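You operate a simulated robot arm through the tools that you are given. There is no shell and no other tool.

Carry out the task below with a simulated two-armed robot. There is one attempt and no reset: what you move stays moved.

Task
On the top of the black chest, fold the blue screen cloth in half, so that its two long edges meet.

It is judged by the outcome, as a careful person would: the job done as asked, and still so three seconds after it is handed in. It fails if anything else is knocked over, pushed out of place, dropped, spilled or broken. Flat cloth is picked up by pressing the open fingertips on it (5 to 10 N) and closing them slowly along it; thin cloth reads only 2 to 8 mm in the jaws.

Robot
Two 7-joint arms with two-finger parallel grippers on one trunk, on a base that moves. Base frame: it is fixed to the floor where the robot stands at the start and does not move with it; the origin is under the middle of the robot, x ahead of it, y to its left, z up; the surface under the hand at the start is at about z = 0.72. Readings come in m, degrees, newtons and seconds.
The left shoulder is at the start at [0.07, 0.134, 1.001], the right one opposite. With the tool pointing down near the work surface each hand reaches from about 0.2 to 0.64 m from the robot's upright axis, wherever it stands, measured 20 degrees to its own side. Places, roughly: top of the black chest [0.6, -0.1, 0.7]. Payload 1.57 kg a hand.
Tool frame (each hand has its own): the origin (TCP) lies between the finger pads and is the grasp point; the fingertips stand 0.03 m ahead of it; z points along the fingers, y is the line along which they close. Largest opening 0.08 m; finger width 0.017, thickness 0.012; the body of the gripper, 0.04 by 0.082 m, starts 0.08 m behind the TCP.
Orientation is told as [roll, pitch, yaw] about the base's x, y, z axes, in that order, counted from this pose: with the fingers straight down and closing along the base's y, the tool's x points along the base's -x, its y along +y and its z along -z.

Tools
- The arms move only by the tool arm_command. It takes "left_increments", "right_increments" or both (then of equal length, played together; a hand with none holds still); each is a list of rows, each an object of numbers (a shift or turn left out is 0, a gripper value left out holds the last): "gripper": the closure, from 0 (fully open) to 1 (shut); "tx", "ty", "tz": the shift along the tool's x, y, z in m; "wx", "wy", "wz": the turn, a rotation vector about the tool's x, y, z in degrees. In form: [{"gripper": .., "tx": .., "ty": .., "tz": .., "wx": .., "wy": .., "wz": ..}, ...]. A call has 1 to 20 rows; each row shifts and turns the commanded pose from where the row before left it, along the tool's axes as they then stand. Each row takes 0.2 s and may step no farther than 0.05 m and 8.6 degrees from the row before; otherwise, or with a gripper value out of range, the whole call is refused. A pose out of reach is approached as far as the arm can. The call stops where the force on the tool passes 40 N (or 10 N more than at its start, if that is more) or the arm is blocked; 0.2 s more then pass. Each finger travels about 0.153 m/s and halts on what it meets, pressing with about 25 N; the grip force reading is that of the motor and also rises with nothing between the fingers. The clock runs only during rows and for 0.2 s after the last one: add rows that do not move to give the fingers time. It gives the time, the measured TCP pose, the force on the tool (base axes), the opening and the grip force at its end, in the units of the frame above (readings bear some noise), with the torque about the TCP (base axes, N m) and any sound that the robot's microphone picked up.
- Cameras (640 x 400 px; columns grow to the right, rows downward): "scene" is now at [0.1273, -0.0014, 1.22]; the picture's right is [-0.04, -1.00, 0.00], its down [-0.71, 0.03, -0.71] and it looks along [0.71, -0.02, -0.71] (base axes); focal length 251 px, centre (320, 200). "left" rides on the left gripper at [0.072, 0.007, -0.122] in its tool frame; the picture's right is [-0.09, 1.00, 0.00], its down [-0.84, -0.08, -0.54] and it looks along [-0.54, -0.05, 0.84] (tool axes); focal length 238 px, centre (320, 200). "right" rides on the right gripper at [0.072, -0.007, -0.122] in its tool frame; the picture's right is [0.09, 1.00, 0.00], its down [-0.84, 0.08, -0.54] and it looks along [-0.54, 0.05, 0.84] (tool axes); focal length 238 px, centre (320, 200). There is no depth. A picture from a camera that has moved, and an enlarged one, comes with that camera's place and axes in the base frame and with its lens. The place of the scene camera against the robot may be out by one fixed shift of up to 0.012 m in any direction.
- get_image(camera): a new picture of that camera. No time passes.
- move_column(by): slides the trunk up (or, below 0, down) by that many m; the arms and the scene camera ride with it, the base frame stays. It gives what a move gives, with no picture.
- drive_base(legs): drives the robot by 1 to 6 legs, each [ahead, left, turn to the left] in m, m and degrees, along the robot's own axes; the way and the turn of a leg run together, so that a leg with both is an arc; at most 1.5 m and 180 degrees a leg. The arms and the cameras ride along, it lands a little off, and it stops where it bumps. It gives what a move gives.
- head_to(pan, tilt): turns the head with the scene camera to pan (to the left, within 86 degrees either way) and tilt (down, from -29 to 69), counted from straight ahead of the robot. It gives what a move gives.
- zoom(camera, box): a new picture of the part [left, top, right, bottom] of that camera's present view, enlarged. No time passes.
- job_done(): hands the job in; it is judged then, once.

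Places have to be worked out from the pictures, the camera data and where the tool is seen. Open the grippers and draw the arms clear of the work before you hand the job in, unless the task says otherwise.

The tools are called after ">>>" as a command line: name --argument value ..., lists and objects as JSON in quotes. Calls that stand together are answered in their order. arm_command: Moves the arms, as the interface text tells. Its arguments: {"type":"object","properties":{"left_increments":{"type":"array"},"right_increments":{"type":"array"}},"required":[]} The other tools are called the same way: move_column (by) moves the trunk up or down; drive_base (legs) drives the base; head_to (pan, tilt) turns the head that bears the scene camera; get_image (camera) takes a picture; zoom (camera, box) takes an enlarged picture of a part of a camera's view; job_done () hands the job in.

At the start:

```text
clock: 0.0
left_tcp_pos: [0.5196, 0.1456, 0.9123]
left_orientation: [0.1, -0.1, 0.0]
left_force: [-0.7, -0.5, 0.8]
left_moment: [0.02, 0.02, -0.02]
left_grip_width: 0.0799
left_gripper_force: 0.1
right_tcp_pos: [0.4576, -0.2321, 0.8975]
right_orientation: [0.0, 0.0, 0.0]
right_force: [-0.4, 0.0, -0.3]
right_moment: [0.01, -0.02, 0.01]
right_grip_width: 0.0802
right_gripper_force: 0.1
trunk travel left (down, up): [-0.575, 0.365]
robot x, y, heading: [0.0003, 0.0034, -0.0]
head pan, tilt (commanded): [-2.0, 45.1]
```

scene: 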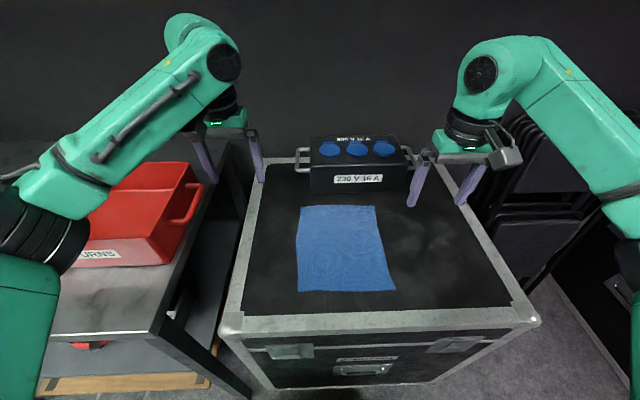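
right: 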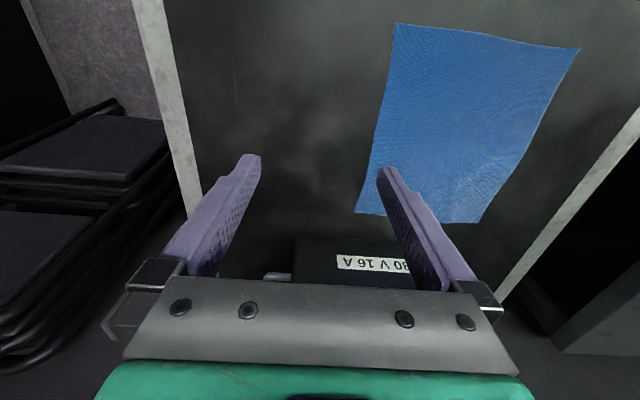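
left: 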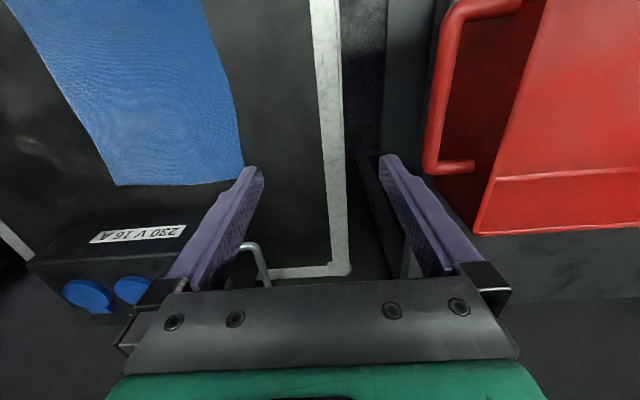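

I'll begin by looking around: first a close look at the cloth, then straight down with the head to see how much room the base has against the chest.

>>> zoom --camera "scene" --box '[230, 130, 550, 330]'

>>> head_to --pan 0 --tilt 69

```text
2.00 times, centred on (390, 230) of scene
camera zoom: at [0.1273, -0.0014, 1.22], right [-0.04, -1.0, 0.0], down [-0.71, 0.03, -0.71], along [0.71, -0.02, -0.71], focal length 502 px, centre (180, 140)
```

zoom: 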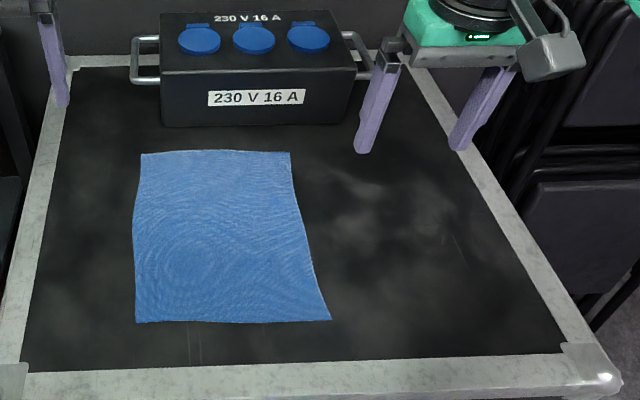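

```text
clock: 0.9
left_tcp_pos: [0.5186, 0.147, 0.9117]
left_orientation: [0.0, 0.0, 0.0]
left_force: [0.7, 0.8, -0.6]
left_moment: [0.02, 0.0, -0.03]
left_grip_width: 0.0801
left_gripper_force: 0.0
right_tcp_pos: [0.4557, -0.2332, 0.8988]
right_orientation: [0.0, 0.0, 0.0]
right_force: [0.2, -0.8, -0.5]
right_moment: [0.0, -0.04, 0.0]
right_grip_width: 0.0797
right_gripper_force: 0.0
trunk travel left (down, up): [-0.575, 0.365]
robot x, y, heading: [-0.0019, 0.0035, 0.1]
head pan, tilt (commanded): [0.0, 68.8]
```

Now the downward view, to see the cloth from above and the chest front against the base.

>>> get_image --camera "scene"

```text
taken
camera scene: at [0.1021, 0.0015, 1.1913], right [0.0, -1.0, 0.0], down [-0.93, 0.0, -0.36], along [0.36, 0.0, -0.93], focal length 251 px, centre (320, 200)
```

scene: 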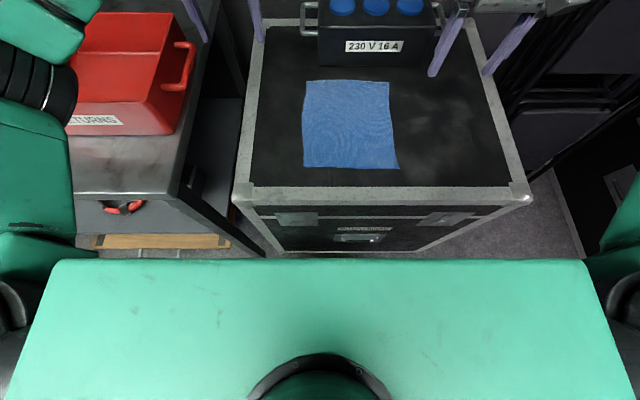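

The cloth lies with corners near (0.60, 0.04), (0.60, -0.17), (0.36, -0.17) and (0.36, 0.04), so the long edges run along x. Two hands would suit this fold best with the robot turned a little, so I check the surroundings to the left and right before driving.

>>> head_to --pan 60 --tilt 55

>>> get_image --camera "scene"

>>> head_to --pan -60 --tilt 55

>>> get_image --camera "scene"

```text
clock: 2.2
left_tcp_pos: [0.5193, 0.1466, 0.9116]
left_orientation: [0.0, 0.0, 0.0]
left_force: [-0.4, -0.2, -0.5]
left_moment: [-0.01, 0.01, -0.01]
left_grip_width: 0.0802
left_gripper_force: 0.1
right_tcp_pos: [0.4572, -0.2326, 0.8978]
right_orientation: [0.0, -0.1, 0.0]
right_force: [0.3, -0.5, 0.0]
right_moment: [-0.02, 0.01, 0.01]
right_grip_width: 0.0801
right_gripper_force: 0.0
trunk travel left (down, up): [-0.575, 0.365]
robot x, y, heading: [-0.0002, 0.0035, 0.0]
head pan, tilt (commanded): [60.0, 55.0]
```

```text
taken
camera scene: at [0.0822, 0.0639, 1.2067], right [0.87, -0.5, 0.0], down [-0.41, -0.71, -0.57], along [0.29, 0.5, -0.82], focal length 251 px, centre (320, 200)
```

scene: 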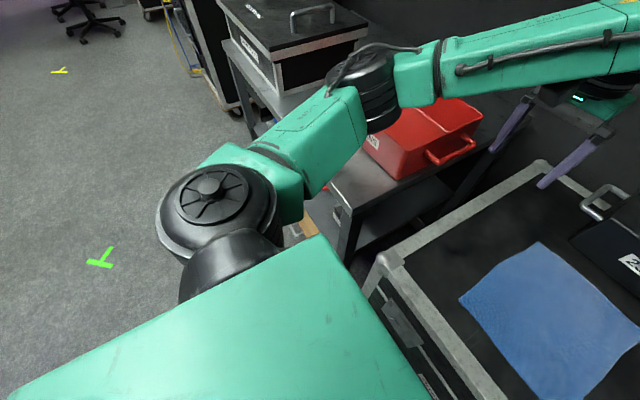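

```text
clock: 4.2
left_tcp_pos: [0.5189, 0.147, 0.9118]
left_orientation: [0.0, 0.0, 0.0]
left_force: [0.2, 0.5, 0.1]
left_moment: [-0.01, -0.03, 0.0]
left_grip_width: 0.0799
left_gripper_force: 0.0
right_tcp_pos: [0.4587, -0.2328, 0.8982]
right_orientation: [0.0, -0.1, -0.1]
right_force: [-0.1, -1.1, 0.2]
right_moment: [0.01, -0.02, 0.0]
right_grip_width: 0.08
right_gripper_force: 0.1
trunk travel left (down, up): [-0.575, 0.365]
robot x, y, heading: [-0.0003, -0.0066, -0.0]
head pan, tilt (commanded): [-60.0, 55.0]
```

```text
taken
camera scene: at [0.0822, -0.061, 1.2067], right [-0.87, -0.5, 0.0], down [-0.41, 0.71, -0.57], along [0.29, -0.5, -0.82], focal length 251 px, centre (320, 200)
```

scene: 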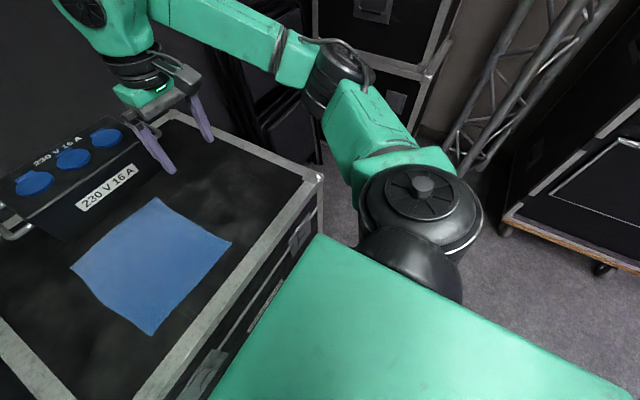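

Both sides look open in front of the chest, but I can't see the base's footprint. I move the right hand out to the right and turn it, so its wrist camera can look back at the base before I turn the robot.

>>> arm_command --right_increments '[{"tx": 0.02, "ty": -0.034}, {"tx": 0.02, "ty": -0.034}, {"tx": 0.02, "ty": -0.034}, {"tx": 0.02, "ty": -0.034}, {"tx": 0.02, "ty": -0.034}, {"tx": 0.02, "ty": -0.034}, {"tx": 0.02, "ty": -0.034}, {"wz": -8.5}, {"wz": -8.5}, {"wz": -8.5}, {"wz": -8.5}, {"wz": -8.5}, {"wz": -8.5}, {"wz": -8.5}, {"wz": -8.5}, {"wz": -8.5}, {"wz": -8.5}, {"wz": -8.5}, {"wz": -8.5}]'

>>> get_image --camera "right"

```text
clock: 8.2
left_tcp_pos: [0.5191, 0.1464, 0.9119]
left_orientation: [-0.1, 0.0, 0.0]
left_force: [-0.1, 0.0, -0.1]
left_moment: [-0.07, 0.02, -0.01]
left_grip_width: 0.0801
left_gripper_force: 0.0
right_tcp_pos: [0.1828, -0.112, 0.918]
right_orientation: [0.1, -0.1, 94.7]
right_force: [0.1, 0.6, 0.2]
right_moment: [0.01, 0.02, -0.01]
right_grip_width: 0.0799
right_gripper_force: 0.1
right hand out of reach, approached as far as the arm can: row 5, 6, 7, 8, 9, 10, 11, 12, 13, 14, 15, 16, 17, 18, 19
trunk travel left (down, up): [-0.575, 0.365]
robot x, y, heading: [-0.0011, -0.0028, 0.1]
head pan, tilt (commanded): [-60.0, 55.0]
```

```text
taken
camera right: at [0.1962, -0.1824, 1.0391], right [-0.98, -0.17, 0.0], down [-0.14, 0.83, 0.54], along [-0.1, 0.54, -0.84], focal length 238 px, centre (320, 200)
```

right: 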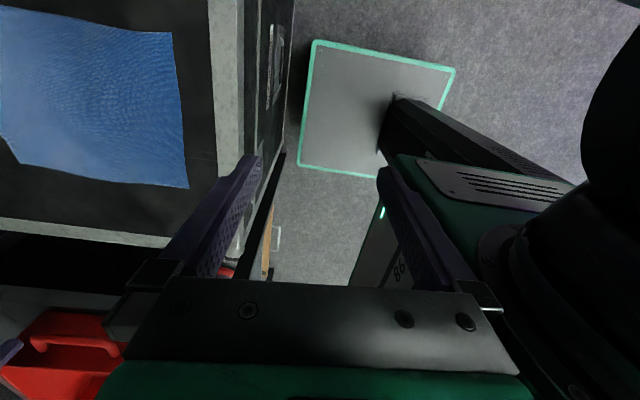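

The wrist view shows the base is a square of about 0.39 m (front face at x≈0.20) and the chest front is at x≈0.28, so a small turn is safe. The right hand ended short of where I sent it, so I undo one row of the turn to see how the commanded pose behaves.

>>> arm_command --right_increments '[{"wz": 8.5}]'

>>> head_to --pan -25 --tilt 50

>>> get_image --camera "scene"

```text
clock: 8.6
left_tcp_pos: [0.5191, 0.1475, 0.9133]
left_orientation: [0.0, -0.1, 0.1]
left_force: [-0.3, 1.1, -0.4]
left_moment: [0.01, 0.02, -0.01]
left_grip_width: 0.0799
left_gripper_force: 0.0
right_tcp_pos: [0.1824, -0.1129, 0.9191]
right_orientation: [0.2, -0.2, 86.2]
right_force: [-0.1, 1.0, -1.4]
right_moment: [0.0, -0.02, -0.02]
right_grip_width: 0.0799
right_gripper_force: 0.1
trunk travel left (down, up): [-0.575, 0.365]
robot x, y, heading: [0.0026, 0.0002, -0.1]
head pan, tilt (commanded): [-60.0, 55.0]
```

```text
clock: 9.6
left_tcp_pos: [0.5193, 0.1472, 0.9129]
left_orientation: [-0.1, 0.0, 0.0]
left_force: [-0.1, 0.2, -0.1]
left_moment: [-0.02, 0.03, -0.03]
left_grip_width: 0.0799
left_gripper_force: 0.0
right_tcp_pos: [0.1831, -0.1137, 0.9175]
right_orientation: [0.2, -0.3, 86.2]
right_force: [0.4, -0.1, 0.6]
right_moment: [0.02, 0.01, 0.01]
right_grip_width: 0.0802
right_gripper_force: 0.1
trunk travel left (down, up): [-0.575, 0.365]
robot x, y, heading: [-0.0013, 0.0005, -0.0]
head pan, tilt (commanded): [-25.0, 50.0]
```

```text
taken
camera scene: at [0.1158, -0.0311, 1.2132], right [-0.42, -0.91, 0.0], down [-0.69, 0.32, -0.64], along [0.58, -0.27, -0.77], focal length 251 px, centre (320, 200)
```

scene: 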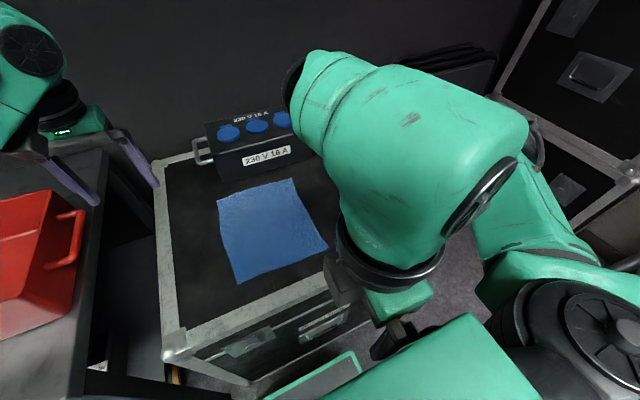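

Each call starts from the measured pose. I bring the right hand forward and turn it back to yaw 0 over the chest.

>>> arm_command --right_increments '[{"ty": -0.03}, {"ty": -0.03}, {"ty": -0.03}, {"ty": -0.03}, {"ty": -0.03}, {"wz": 8.5, "tx": 0.01}, {"wz": 8.5, "tx": 0.01}, {"wz": 8.5, "tx": 0.01}, {"wz": 8.5, "tx": 0.01}, {"wz": 8.5}, {"wz": 8.5}, {"wz": 8.5}, {"wz": 8.5}, {"wz": 8.5}, {"wz": 8.5}]'

```text
clock: 12.8
left_tcp_pos: [0.5187, 0.1476, 0.9125]
left_orientation: [0.0, 0.1, 0.0]
left_force: [1.0, 1.0, -0.6]
left_moment: [0.03, 0.0, 0.05]
left_grip_width: 0.0798
left_gripper_force: 0.1
right_tcp_pos: [0.2359, -0.1014, 0.9175]
right_orientation: [0.2, 0.2, 0.9]
right_force: [-0.3, -0.6, -0.4]
right_moment: [0.02, -0.01, -0.02]
right_grip_width: 0.0801
right_gripper_force: 0.1
right hand out of reach, approached as far as the arm can: row 2, 3, 4, 5
trunk travel left (down, up): [-0.575, 0.365]
robot x, y, heading: [-0.0004, 0.0016, 0.0]
head pan, tilt (commanded): [-25.0, 50.0]
```

The right hand is back at yaw 0 but close in, at (0.24, -0.10). I move it forward again towards its starting place.

>>> arm_command --right_increments '[{"tx": -0.03, "ty": -0.015}, {"tx": -0.03, "ty": -0.015}, {"tx": -0.03, "ty": -0.015}, {"tx": -0.03, "ty": -0.015}, {"tx": -0.03, "ty": -0.015}, {"tx": -0.03, "ty": -0.015}, {"tx": -0.03, "ty": -0.015}]'

>>> get_image --camera "scene"

```text
clock: 14.4
left_tcp_pos: [0.5193, 0.1469, 0.9118]
left_orientation: [0.1, 0.1, 0.0]
left_force: [-0.1, -0.1, 0.2]
left_moment: [0.01, 0.05, 0.0]
left_grip_width: 0.0796
left_gripper_force: 0.2
right_tcp_pos: [0.4475, -0.2027, 0.915]
right_orientation: [0.2, 0.3, 1.2]
right_force: [-0.7, 0.2, 0.1]
right_moment: [-0.03, 0.02, -0.02]
right_grip_width: 0.0799
right_gripper_force: 0.1
trunk travel left (down, up): [-0.575, 0.365]
robot x, y, heading: [0.0002, -0.0008, 0.1]
head pan, tilt (commanded): [-25.0, 50.0]
```

```text
taken
camera scene: at [0.1167, -0.0312, 1.2131], right [-0.42, -0.91, 0.0], down [-0.69, 0.32, -0.64], along [0.58, -0.27, -0.77], focal length 251 px, centre (320, 200)
```

scene: 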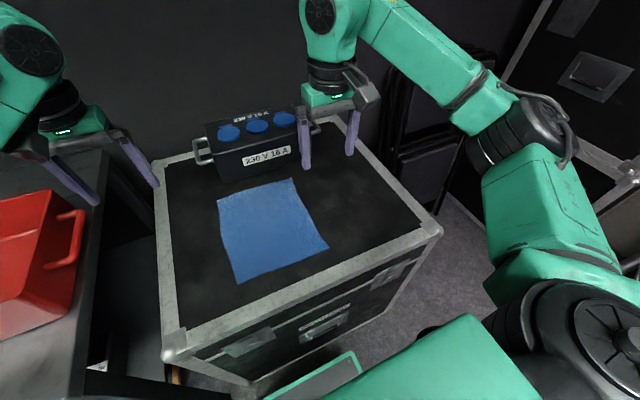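

The arm is back in a good posture with the elbow out. My plan is to pinch the cloth at both ends of its middle line (right hand far, left hand near), lift it so both halves hang evenly, and lay it over on its side. First I bring the left hand inward, away from the red bin, before turning the base a little.

>>> arm_command --left_increments '[{"tx": 0.02, "ty": -0.02, "tz": -0.005}, {"tx": 0.02, "ty": -0.02, "tz": -0.005}, {"tx": 0.02, "ty": -0.02}, {"tx": 0.02, "ty": -0.02}, {"tx": 0.02, "ty": -0.02}, {"tx": 0.02, "ty": -0.02}]'

>>> drive_base --legs '[[0, 0, 11]]'

>>> head_to --pan -11 --tilt 55

>>> get_image --camera "scene"

```text
clock: 15.8
left_tcp_pos: [0.3984, 0.0244, 0.9225]
left_orientation: [0.0, 0.0, 0.0]
left_force: [-0.2, -0.3, -0.2]
left_moment: [0.01, -0.02, 0.02]
left_grip_width: 0.0801
left_gripper_force: 0.0
right_tcp_pos: [0.4461, -0.2033, 0.9162]
right_orientation: [0.3, 0.2, 1.1]
right_force: [0.1, -0.1, -0.6]
right_moment: [0.01, 0.0, 0.0]
right_grip_width: 0.08
right_gripper_force: 0.1
trunk travel left (down, up): [-0.575, 0.365]
robot x, y, heading: [0.0008, -0.0025, 0.2]
head pan, tilt (commanded): [-25.0, 50.0]
```

```text
clock: 16.9
left_tcp_pos: [0.3876, 0.1019, 0.9228]
left_orientation: [0.0, 0.0, 11.2]
left_force: [-0.5, -0.8, 1.5]
left_moment: [0.01, 0.0, 0.04]
left_grip_width: 0.0801
left_gripper_force: 0.0
right_tcp_pos: [0.4775, -0.1126, 0.9164]
right_orientation: [0.2, 0.3, 12.2]
right_force: [-0.3, 0.6, 0.4]
right_moment: [0.01, 0.0, 0.0]
right_grip_width: 0.0802
right_gripper_force: 0.1
trunk travel left (down, up): [-0.575, 0.365]
robot x, y, heading: [-0.0021, 0.0005, 11.1]
head pan, tilt (commanded): [-25.0, 50.0]
```

```text
clock: 17.7
left_tcp_pos: [0.3879, 0.1029, 0.9235]
left_orientation: [-0.1, 0.0, 11.1]
left_force: [-0.1, -0.2, 0.1]
left_moment: [0.02, 0.01, 0.0]
left_grip_width: 0.08
left_gripper_force: 0.0
right_tcp_pos: [0.4765, -0.1119, 0.9157]
right_orientation: [0.3, 0.3, 12.1]
right_force: [0.2, -0.3, -0.4]
right_moment: [-0.02, -0.01, -0.01]
right_grip_width: 0.0798
right_gripper_force: 0.1
trunk travel left (down, up): [-0.575, 0.365]
robot x, y, heading: [-0.0031, 0.0023, 11.0]
head pan, tilt (commanded): [-11.0, 55.0]
```

```text
taken
camera scene: at [0.1173, 0.011, 1.2067], right [0.0, -1.0, 0.0], down [-0.82, 0.0, -0.57], along [0.57, 0.0, -0.82], focal length 251 px, centre (320, 200)
```

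scene: 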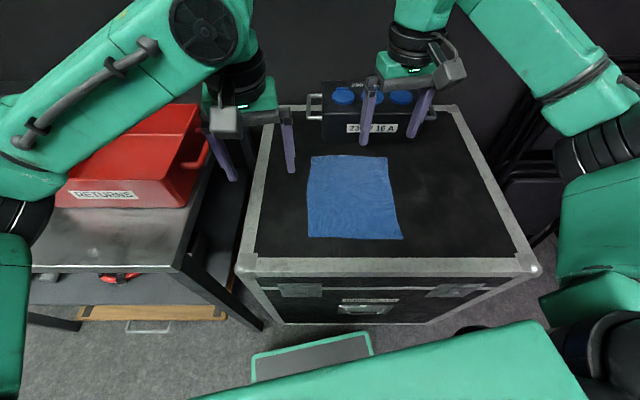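

The base turned 11° and stayed clear of the chest. I enlarge the picture to measure the cloth and to compare the fingertips' seen places with their readings, which gives me the camera's fixed offset.

>>> zoom --camera "scene" --box '[280, 60, 480, 185]'

>>> zoom --camera "scene" --box '[270, 140, 430, 240]'

>>> get_image --camera "right"

>>> get_image --camera "left"

```text
3.20 times, centred on (380, 122) of scene
camera zoom: at [0.1173, 0.011, 1.2067], right [0.0, -1.0, 0.0], down [-0.82, 0.0, -0.57], along [0.57, 0.0, -0.82], focal length 803 px, centre (128, 448)
```

zoom: 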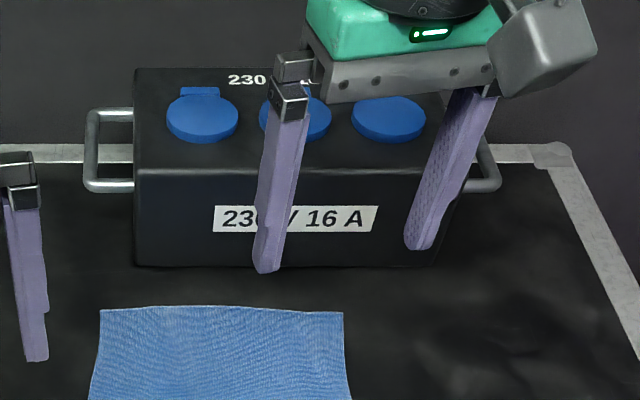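

```text
4.00 times, centred on (350, 190) of scene
camera zoom: at [0.1173, 0.011, 1.2067], right [0.0, -1.0, 0.0], down [-0.82, 0.0, -0.57], along [0.57, 0.0, -0.82], focal length 1003 px, centre (200, 240)
```

zoom: 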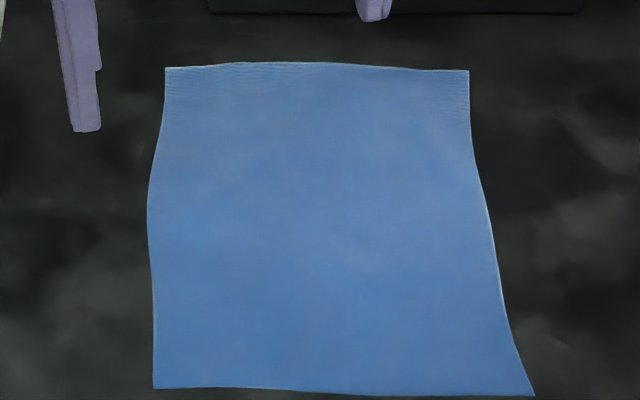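

```text
taken
camera right: at [0.4097, -0.134, 1.0373], right [-0.3, 0.95, 0.0], down [0.8, 0.25, 0.54], along [0.51, 0.17, -0.84], focal length 238 px, centre (320, 200)
```

right: 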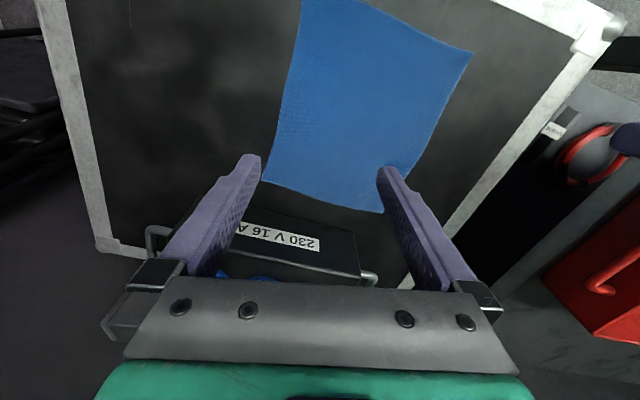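

```text
taken
camera left: at [0.3152, 0.0934, 1.0457], right [-0.1, 0.99, 0.0], down [0.84, 0.09, 0.54], along [0.54, 0.05, -0.84], focal length 238 px, centre (320, 200)
```

left: 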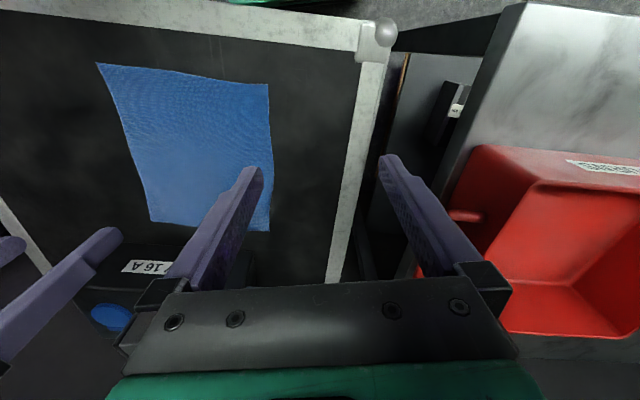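

The camera readings agree to within a few mm: the cloth is about 0.24 m by 0.205 m and its middle line runs along x at y≈-0.066. I square both hands to yaw 0 and bring them over the two ends of that line, about 7 cm above the cloth, with the jaws half closed.

>>> arm_command --left_increments '[{"wz": 5.5, "gripper": 0.25}, {"wz": 5.6, "gripper": 0.5}, {"tx": 0.0034, "ty": -0.0338, "tz": 0.02}, {"tx": 0.0034, "ty": -0.0338, "tz": 0.02}, {"tx": 0.0034, "ty": -0.0338, "tz": 0.02}, {"tx": 0.0034, "ty": -0.0338, "tz": 0.02}, {"tx": 0.0034, "ty": -0.0338, "tz": 0.02}, {}]' --right_increments '[{"wz": 6, "gripper": 0.25}, {"wz": 6.1, "gripper": 0.5}, {"tx": -0.0215, "ty": 0.0092, "tz": 0.02}, {"tx": -0.0215, "ty": 0.0092, "tz": 0.02}, {"tx": -0.0215, "ty": 0.0092, "tz": 0.02}, {"tx": -0.0215, "ty": 0.0092, "tz": 0.02}, {"tx": -0.0215, "ty": 0.0092, "tz": 0.02}, {}]'

>>> get_image --camera "right"

>>> get_image --camera "left"

>>> get_image --camera "scene"

```text
clock: 19.5
left_tcp_pos: [0.3704, -0.0667, 0.8228]
left_orientation: [0.1, 0.0, 0.0]
left_force: [-0.1, 0.8, 0.0]
left_moment: [0.0, 0.01, 0.01]
left_grip_width: 0.0398
left_gripper_force: 0.0
right_tcp_pos: [0.5849, -0.0657, 0.816]
right_orientation: [0.2, 0.2, 0.1]
right_force: [0.3, 0.3, -0.6]
right_moment: [-0.01, -0.04, 0.01]
right_grip_width: 0.04
right_gripper_force: 0.0
trunk travel left (down, up): [-0.575, 0.365]
robot x, y, heading: [0.0051, -0.0041, 11.5]
head pan, tilt (commanded): [-11.0, 55.0]
```

```text
taken
camera right: at [0.5138, -0.0717, 0.9378], right [-0.09, 1.0, 0.0], down [0.84, 0.08, 0.54], along [0.54, 0.05, -0.84], focal length 238 px, centre (320, 200)
```

right: 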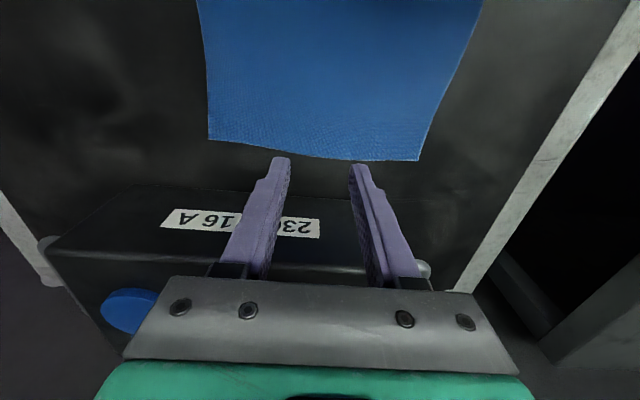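

```text
taken
camera left: at [0.2984, -0.0612, 0.9448], right [0.09, 1.0, 0.0], down [0.84, -0.08, 0.54], along [0.54, -0.05, -0.84], focal length 238 px, centre (320, 200)
```

left: 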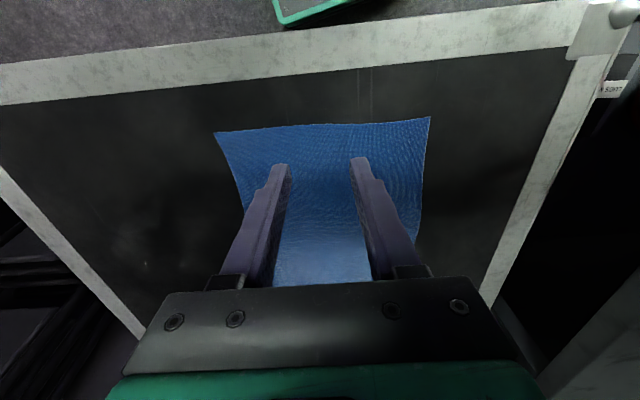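

```text
taken
camera scene: at [0.1168, 0.0114, 1.2068], right [0.0, -1.0, 0.0], down [-0.82, 0.0, -0.57], along [0.57, 0.0, -0.82], focal length 251 px, centre (320, 200)
```

scene: 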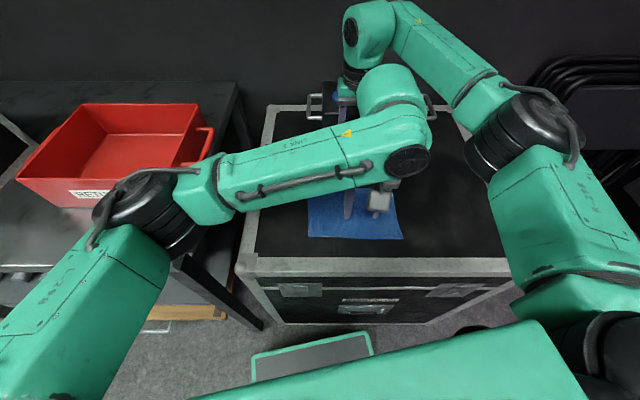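

Both hands hang over the middle line with about the right spacing (far middle y≈-0.0665, near middle y≈-0.065). I make a small sideways correction and lower both to about 1 cm above the cloth.

>>> arm_command --left_increments '[{"ty": 0.0017, "tz": 0.0124}, {"tz": 0.0124}, {"tz": 0.0124}, {"tz": 0.0124}, {"tz": 0.0124}, {}]' --right_increments '[{"ty": -0.0008, "tz": 0.011}, {"tz": 0.011}, {"tz": 0.011}, {"tz": 0.011}, {"tz": 0.011}, {}]'

>>> get_image --camera "right"

>>> get_image --camera "left"

```text
clock: 20.9
left_tcp_pos: [0.3697, -0.0665, 0.7606]
left_orientation: [0.0, 0.0, 0.0]
left_force: [-0.4, -0.5, -0.3]
left_moment: [0.03, -0.01, 0.02]
left_grip_width: 0.0398
left_gripper_force: 0.0
right_tcp_pos: [0.584, -0.0663, 0.7608]
right_orientation: [0.2, 0.2, 0.1]
right_force: [0.6, 0.2, -0.3]
right_moment: [0.01, 0.03, -0.03]
right_grip_width: 0.0399
right_gripper_force: 0.1
trunk travel left (down, up): [-0.575, 0.365]
robot x, y, heading: [0.0003, 0.0038, 11.0]
head pan, tilt (commanded): [-11.0, 55.0]
```

```text
taken
camera right: at [0.5134, -0.0727, 0.8819], right [-0.09, 1.0, 0.0], down [0.84, 0.08, 0.54], along [0.54, 0.05, -0.84], focal length 238 px, centre (320, 200)
```

right: 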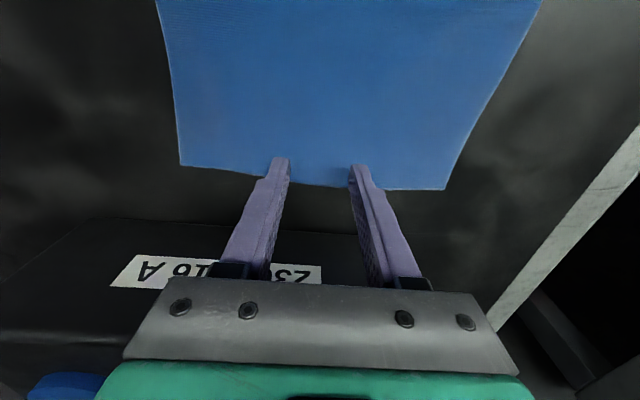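

```text
taken
camera left: at [0.2984, -0.0597, 0.883], right [0.09, 1.0, 0.0], down [0.84, -0.08, 0.54], along [0.54, -0.05, -0.84], focal length 238 px, centre (320, 200)
```

left: 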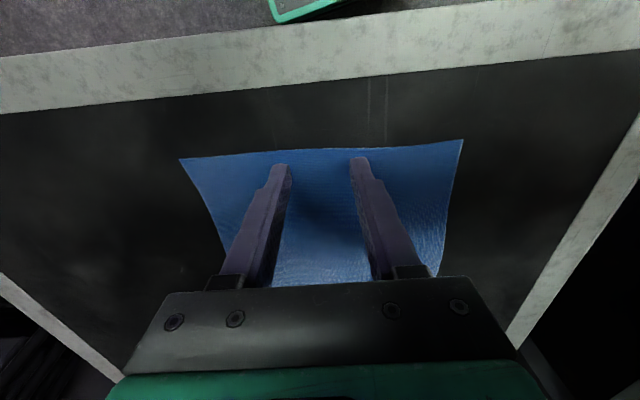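

Both pinch points are centred on the middle line within about 1 mm. I lower the hands in small steps until the fingertips touch the cloth.

>>> arm_command --left_increments '[{"tz": 0.002}, {"tz": 0.002}, {"tz": 0.0015}, {"tz": 0.0015}, {"tz": 0.001}, {}]' --right_increments '[{"ty": -0.0012, "tz": 0.002}, {"tz": 0.002}, {"tz": 0.0015}, {"tz": 0.0015}, {"tz": 0.001}, {}]'

```text
clock: 22.3
left_tcp_pos: [0.3709, -0.0656, 0.7534]
left_orientation: [0.1, -0.1, -0.1]
left_force: [-0.4, 0.3, -0.1]
left_moment: [0.0, 0.01, -0.01]
left_grip_width: 0.0401
left_gripper_force: 0.1
right_tcp_pos: [0.5832, -0.0676, 0.7534]
right_orientation: [0.3, 0.2, 0.1]
right_force: [0.6, -0.4, 0.4]
right_moment: [0.02, 0.0, 0.0]
right_grip_width: 0.0397
right_gripper_force: 0.1
trunk travel left (down, up): [-0.575, 0.365]
robot x, y, heading: [-0.0024, -0.0016, 11.2]
head pan, tilt (commanded): [-11.0, 55.0]
```

No contact yet, with the tips at z≈0.723. I go on down in half-millimetre steps.

>>> arm_command --left_increments '[{"tz": 0.001}, {"tz": 0.0005}, {"tz": 0.0005}, {"tz": 0.0005}, {"tz": 0.0005}, {}]' --right_increments '[{"tz": 0.001}, {"tz": 0.0005}, {"tz": 0.0005}, {"tz": 0.0005}, {"tz": 0.0005}, {}]'

```text
clock: 23.7
left_tcp_pos: [0.3688, -0.0657, 0.7512]
left_orientation: [-0.2, -0.1, 0.1]
left_force: [3.2, 0.3, 8.4]
left_moment: [0.08, -0.02, 0.01]
left_grip_width: 0.0399
left_gripper_force: 0.1
right_tcp_pos: [0.5836, -0.067, 0.7525]
right_orientation: [0.3, 0.1, 0.2]
right_force: [2.3, 0.4, 7.7]
right_moment: [-0.19, -0.08, 0.06]
right_grip_width: 0.0399
right_gripper_force: 0.0
trunk travel left (down, up): [-0.575, 0.365]
robot x, y, heading: [0.0005, -0.0031, 11.3]
head pan, tilt (commanded): [-11.0, 55.0]
```

Both hands press the cloth with about 8 N. I now close both jaws slowly to gather the cloth between the fingertips.

>>> arm_command --left_increments '[{"gripper": 0.53}, {"gripper": 0.56}, {"gripper": 0.59}, {"gripper": 0.62}, {"gripper": 0.65}, {"gripper": 0.68}, {"gripper": 0.71}, {"gripper": 0.74}, {"gripper": 0.77}, {"gripper": 0.8}, {"gripper": 0.83}, {"gripper": 0.86}, {"gripper": 0.89}, {"gripper": 0.92}, {"gripper": 0.95}, {"gripper": 0.98}, {"gripper": 1.0}, {}, {}]' --right_increments '[{"gripper": 0.53}, {"gripper": 0.56}, {"gripper": 0.59}, {"gripper": 0.62}, {"gripper": 0.65}, {"gripper": 0.68}, {"gripper": 0.71}, {"gripper": 0.74}, {"gripper": 0.77}, {"gripper": 0.8}, {"gripper": 0.83}, {"gripper": 0.86}, {"gripper": 0.89}, {"gripper": 0.92}, {"gripper": 0.95}, {"gripper": 0.98}, {"gripper": 1.0}, {}, {}]'

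>>> get_image --camera "right"

>>> get_image --camera "left"

```text
clock: 27.7
left_tcp_pos: [0.369, -0.0657, 0.7509]
left_orientation: [0.0, -0.1, 0.0]
left_force: [-0.1, 0.8, 14.5]
left_moment: [-0.01, 0.07, 0.04]
left_grip_width: 0.002
left_gripper_force: 24.0
right_tcp_pos: [0.5836, -0.0676, 0.7513]
right_orientation: [0.3, 0.1, 0.2]
right_force: [0.4, 0.1, 5.1]
right_moment: [-0.05, -0.03, -0.01]
right_grip_width: 0.002
right_gripper_force: 24.3
trunk travel left (down, up): [-0.575, 0.365]
robot x, y, heading: [0.0009, 0.0011, 11.0]
head pan, tilt (commanded): [-11.0, 55.0]
```

```text
taken
camera right: at [0.5118, -0.0737, 0.8723], right [-0.09, 1.0, 0.0], down [0.84, 0.08, 0.54], along [0.54, 0.05, -0.84], focal length 238 px, centre (320, 200)
```

right: 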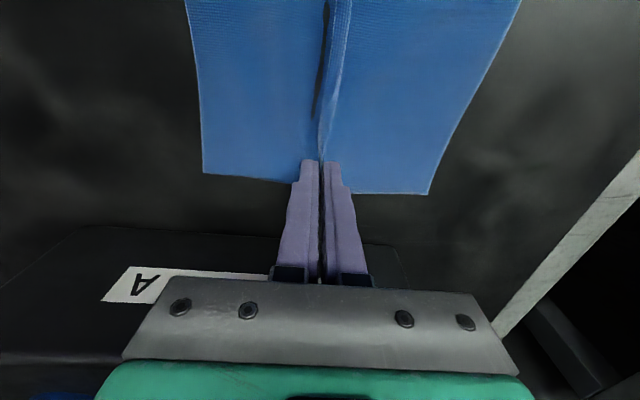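

```text
taken
camera left: at [0.2964, -0.0597, 0.8737], right [0.09, 1.0, 0.0], down [0.84, -0.08, 0.54], along [0.54, -0.05, -0.84], focal length 238 px, centre (320, 200)
```

left: 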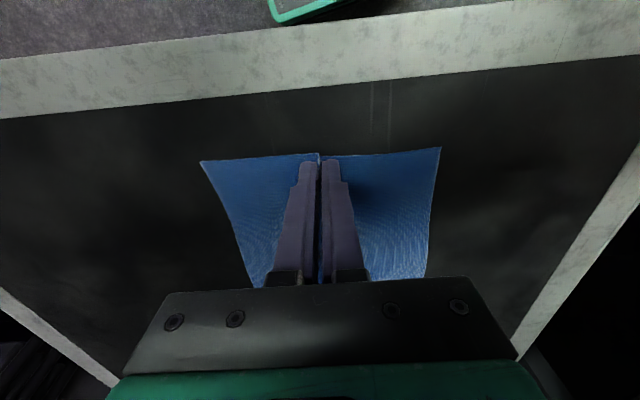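

A clean ridge runs along the whole middle line, and both halves measure the same width from the pinch (about 0.082 m each side at both ends). I lift both hands together, slowly, by 0.10 m.

>>> arm_command --left_increments '[{"tz": -0.004}, {"tz": -0.006}, {"tz": -0.008}, {"tz": -0.008}, {"tz": -0.008}, {"tz": -0.008}, {"tz": -0.008}, {"tz": -0.008}, {"tz": -0.008}, {"tz": -0.008}, {"tz": -0.008}, {"tz": -0.008}, {"tz": -0.008}, {"tz": -0.006}, {}, {}]' --right_increments '[{"tz": -0.004}, {"tz": -0.006}, {"tz": -0.008}, {"tz": -0.008}, {"tz": -0.008}, {"tz": -0.008}, {"tz": -0.008}, {"tz": -0.008}, {"tz": -0.008}, {"tz": -0.008}, {"tz": -0.008}, {"tz": -0.008}, {"tz": -0.008}, {"tz": -0.006}, {}, {}]'

>>> get_image --camera "right"

>>> get_image --camera "left"

>>> get_image --camera "scene"

```text
clock: 31.1
left_tcp_pos: [0.3697, -0.066, 0.8553]
left_orientation: [0.0, -0.1, 0.1]
left_force: [0.2, -0.4, -0.5]
left_moment: [-0.03, -0.03, -0.02]
left_grip_width: 0.0023
left_gripper_force: 23.3
right_tcp_pos: [0.5841, -0.0671, 0.8535]
right_orientation: [0.2, 0.2, 0.1]
right_force: [0.0, -0.8, 0.5]
right_moment: [-0.03, 0.02, -0.03]
right_grip_width: 0.0019
right_gripper_force: 23.7
trunk travel left (down, up): [-0.575, 0.365]
robot x, y, heading: [0.0016, 0.0004, 11.0]
head pan, tilt (commanded): [-11.0, 55.0]
```

```text
taken
camera right: at [0.514, -0.0746, 0.9752], right [-0.09, 1.0, 0.0], down [0.84, 0.08, 0.54], along [0.54, 0.05, -0.84], focal length 238 px, centre (320, 200)
```

right: 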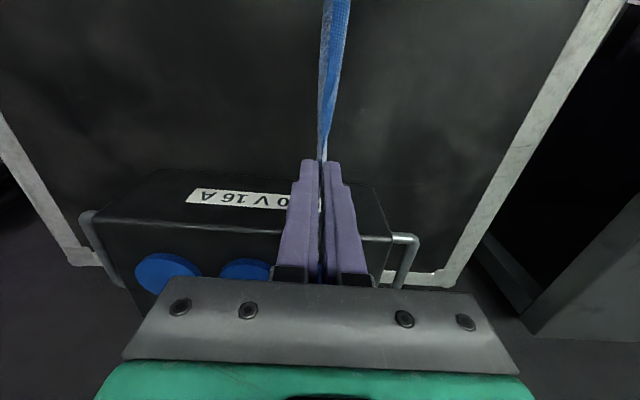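

```text
taken
camera left: at [0.298, -0.0598, 0.977], right [0.09, 1.0, 0.0], down [0.84, -0.08, 0.54], along [0.54, -0.05, -0.84], focal length 238 px, centre (320, 200)
```

left: 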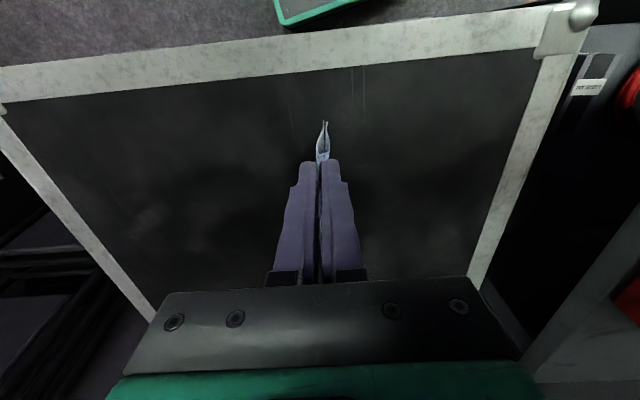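

```text
taken
camera scene: at [0.1172, 0.0111, 1.2067], right [0.0, -1.0, 0.0], down [-0.82, 0.0, -0.57], along [0.57, 0.0, -0.82], focal length 251 px, centre (320, 200)
```

scene: 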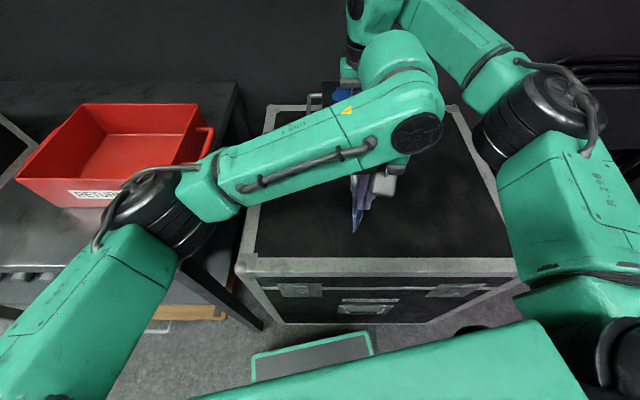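

The cloth hangs folded over the middle line with both halves together. I enlarge the views to check that the two lower edges hang level.

>>> zoom --camera "left" --box '[270, 100, 370, 170]'

>>> zoom --camera "scene" --box '[310, 140, 430, 260]'

>>> zoom --camera "right" --box '[260, 0, 400, 180]'

```text
5.71 times, centred on (320, 135) of left
camera zoom: at [0.298, -0.0598, 0.977], right [0.09, 1.0, 0.0], down [0.84, -0.08, 0.54], along [0.54, -0.05, -0.84], focal length 1362 px, centre (320, 571)
```

zoom: 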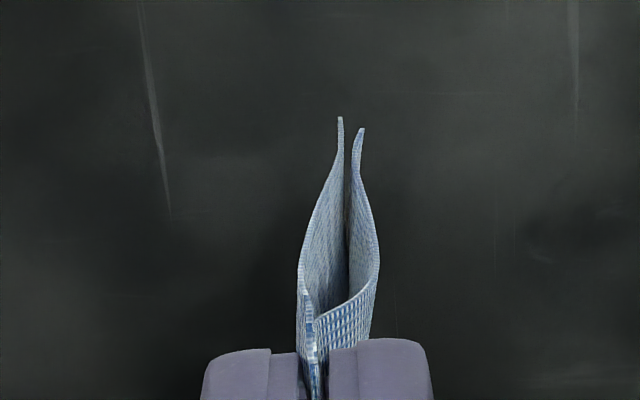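

```text
3.33 times, centred on (370, 200) of scene
camera zoom: at [0.1172, 0.0111, 1.2067], right [0.0, -1.0, 0.0], down [-0.82, 0.0, -0.57], along [0.57, 0.0, -0.82], focal length 836 px, centre (153, 200)
```

zoom: 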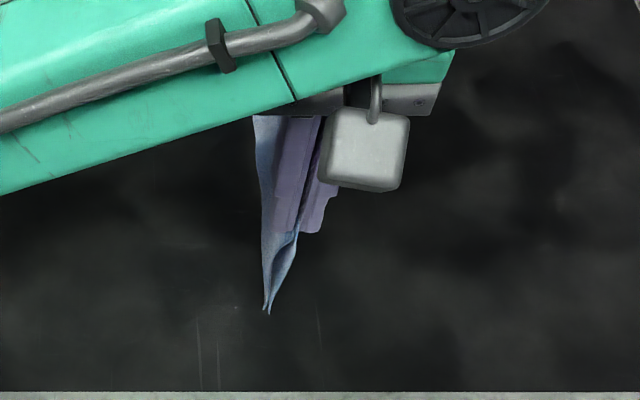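

```text
2.22 times, centred on (330, 90) of right
camera zoom: at [0.514, -0.0746, 0.9752], right [-0.09, 1.0, 0.0], down [0.84, 0.08, 0.54], along [0.54, 0.05, -0.84], focal length 530 px, centre (298, 444)
```

zoom: 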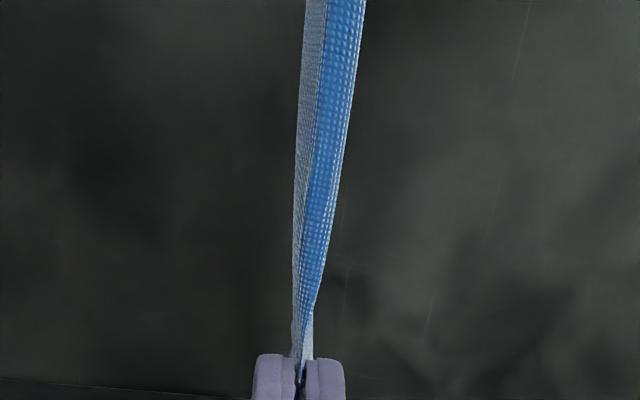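

The two near corners hang within about 2 mm of each other, so the fold is even. Next I lean both wrists to the left (+y), so the pinched crease will lie outwards on release. I also shift left in the air to check that both arms reach the laying-down place.

>>> arm_command --left_increments '[{"wx": 5}, {"wx": 5}, {"wx": 5}, {"wx": 5}, {"wx": 5}, {"wx": 5}, {"ty": 0.0104, "tz": -0.006}, {"ty": 0.0104, "tz": -0.006}, {"ty": 0.0104, "tz": -0.006}, {"ty": 0.0104, "tz": -0.006}, {"ty": 0.0104, "tz": -0.006}, {"ty": 0.0104, "tz": -0.006}, {"ty": 0.0104, "tz": -0.006}, {"ty": 0.0104, "tz": -0.006}, {}, {}]' --right_increments '[{"wx": 5}, {"wx": 5}, {"wx": 5}, {"wx": 5}, {"wx": 5}, {"wx": 5}, {"ty": 0.0104, "tz": -0.006}, {"ty": 0.0104, "tz": -0.006}, {"ty": 0.0104, "tz": -0.006}, {"ty": 0.0104, "tz": -0.006}, {"ty": 0.0104, "tz": -0.006}, {"ty": 0.0104, "tz": -0.006}, {"ty": 0.0104, "tz": -0.006}, {"ty": 0.0104, "tz": -0.006}, {}, {}]'

>>> get_image --camera "left"

>>> get_image --camera "right"

>>> get_image --camera "scene"

```text
clock: 34.5
left_tcp_pos: [0.3697, 0.0302, 0.853]
left_orientation: [-30.0, 0.0, 0.0]
left_force: [0.0, 0.0, 0.6]
left_moment: [0.04, -0.03, 0.02]
left_grip_width: 0.0019
left_gripper_force: 23.5
right_tcp_pos: [0.5738, -0.0222, 0.8569]
right_orientation: [-29.8, 0.1, 0.1]
right_force: [-0.4, 0.4, 0.5]
right_moment: [0.01, -0.06, -0.03]
right_grip_width: 0.0022
right_gripper_force: 23.4
right hand out of reach, approached as far as the arm can: row 9, 10, 11, 12, 13, 14
trunk travel left (down, up): [-0.575, 0.365]
robot x, y, heading: [0.004, -0.0001, 11.1]
head pan, tilt (commanded): [-11.0, 55.0]
```

```text
taken
camera left: at [0.2982, 0.0965, 0.9566], right [0.09, 0.86, -0.5], down [0.84, 0.2, 0.51], along [0.54, -0.46, -0.7], focal length 238 px, centre (320, 200)
```

left: 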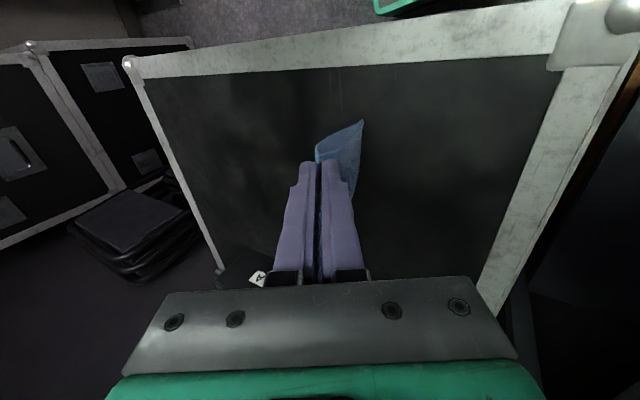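

```text
taken
camera right: at [0.5035, 0.0335, 0.9646], right [-0.1, 0.86, -0.49], down [0.84, 0.34, 0.43], along [0.54, -0.37, -0.76], focal length 238 px, centre (320, 200)
```

right: 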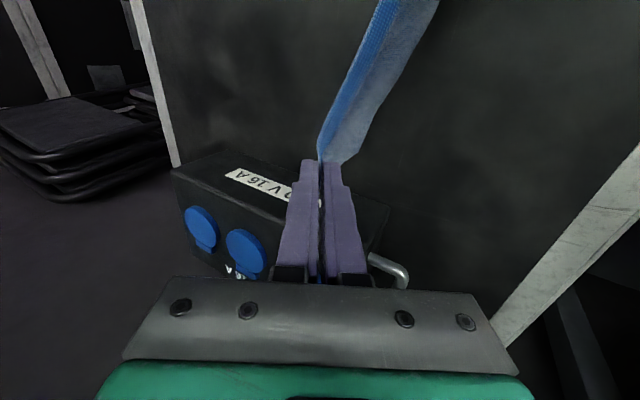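

```text
taken
camera scene: at [0.1173, 0.0113, 1.2067], right [0.0, -1.0, 0.0], down [-0.82, 0.0, -0.57], along [0.57, 0.0, -0.82], focal length 251 px, centre (320, 200)
```

scene: 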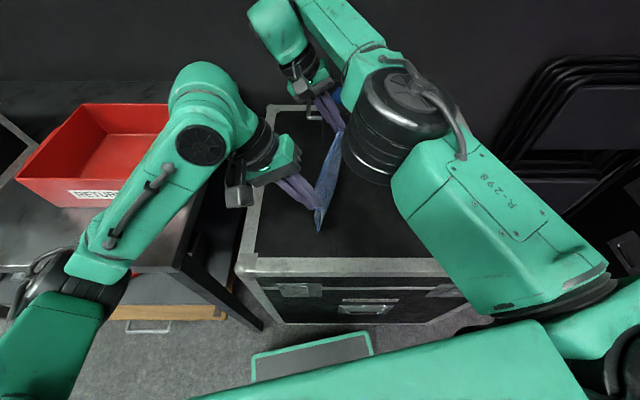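

The right arm stops near y≈-0.02 with this lean, so I'll lay the cloth down further to the right, where both arms reach easily. I bring both hands level again at y≈-0.123.

>>> arm_command --left_increments '[{"ty": -0.01322, "tz": 0.00764}, {"ty": -0.01322, "tz": 0.00764}, {"ty": -0.01322, "tz": 0.00764}, {"ty": -0.01322, "tz": 0.00764}, {"ty": -0.01322, "tz": 0.00764}, {"ty": -0.01322, "tz": 0.00764}, {"ty": -0.01322, "tz": 0.00764}, {"ty": -0.01322, "tz": 0.00764}, {"ty": -0.01322, "tz": 0.00764}, {"ty": -0.01322, "tz": 0.00764}, {}, {}]' --right_increments '[{"tx": -0.00102, "ty": -0.00857, "tz": 0.00541}, {"tx": -0.00102, "ty": -0.00857, "tz": 0.00541}, {"tx": -0.00102, "ty": -0.00857, "tz": 0.00541}, {"tx": -0.00102, "ty": -0.00857, "tz": 0.00541}, {"tx": -0.00102, "ty": -0.00857, "tz": 0.00541}, {"tx": -0.00102, "ty": -0.00857, "tz": 0.00541}, {"tx": -0.00102, "ty": -0.00857, "tz": 0.00541}, {"tx": -0.00102, "ty": -0.00857, "tz": 0.00541}, {"tx": -0.00102, "ty": -0.00857, "tz": 0.00541}, {"tx": -0.00102, "ty": -0.00857, "tz": 0.00541}, {}, {}]'

>>> get_image --camera "left"

>>> get_image --camera "scene"

```text
clock: 37.1
left_tcp_pos: [0.3716, -0.1222, 0.8533]
left_orientation: [-29.9, 0.0, 0.0]
left_force: [0.5, -0.6, -0.6]
left_moment: [0.02, 0.03, 0.02]
left_grip_width: 0.0023
left_gripper_force: 23.5
right_tcp_pos: [0.5839, -0.1226, 0.8526]
right_orientation: [-29.8, 0.3, 0.1]
right_force: [-0.6, 1.1, -0.1]
right_moment: [0.0, -0.01, 0.0]
right_grip_width: 0.0019
right_gripper_force: 23.5
trunk travel left (down, up): [-0.575, 0.365]
robot x, y, heading: [0.0011, 0.0002, 11.1]
head pan, tilt (commanded): [-11.0, 55.0]
```

```text
taken
camera left: at [0.298, -0.0561, 0.9574], right [0.09, 0.86, -0.5], down [0.84, 0.2, 0.51], along [0.54, -0.46, -0.7], focal length 238 px, centre (320, 200)
```

left: 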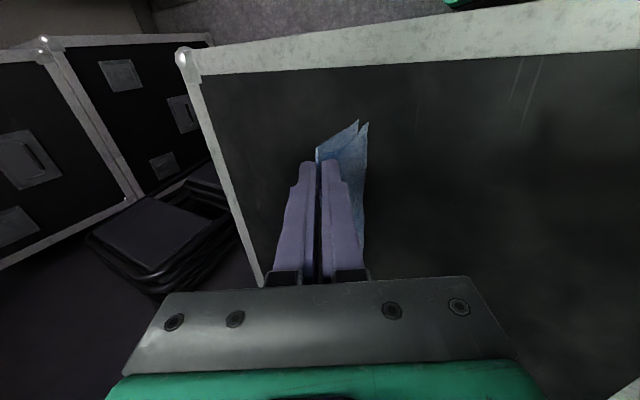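

```text
taken
camera scene: at [0.1173, 0.0108, 1.2067], right [0.0, -1.0, 0.0], down [-0.82, 0.0, -0.57], along [0.57, 0.0, -0.82], focal length 251 px, centre (320, 200)
```

scene: 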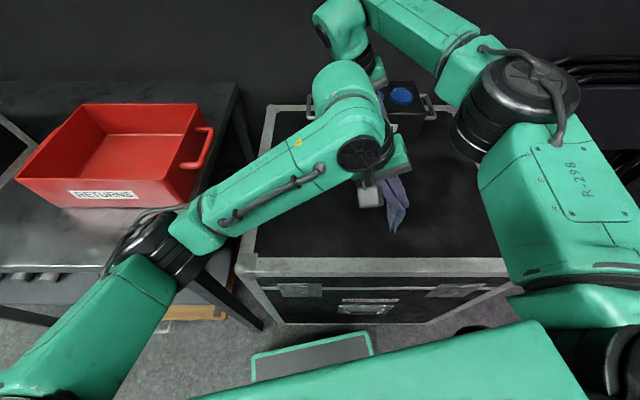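

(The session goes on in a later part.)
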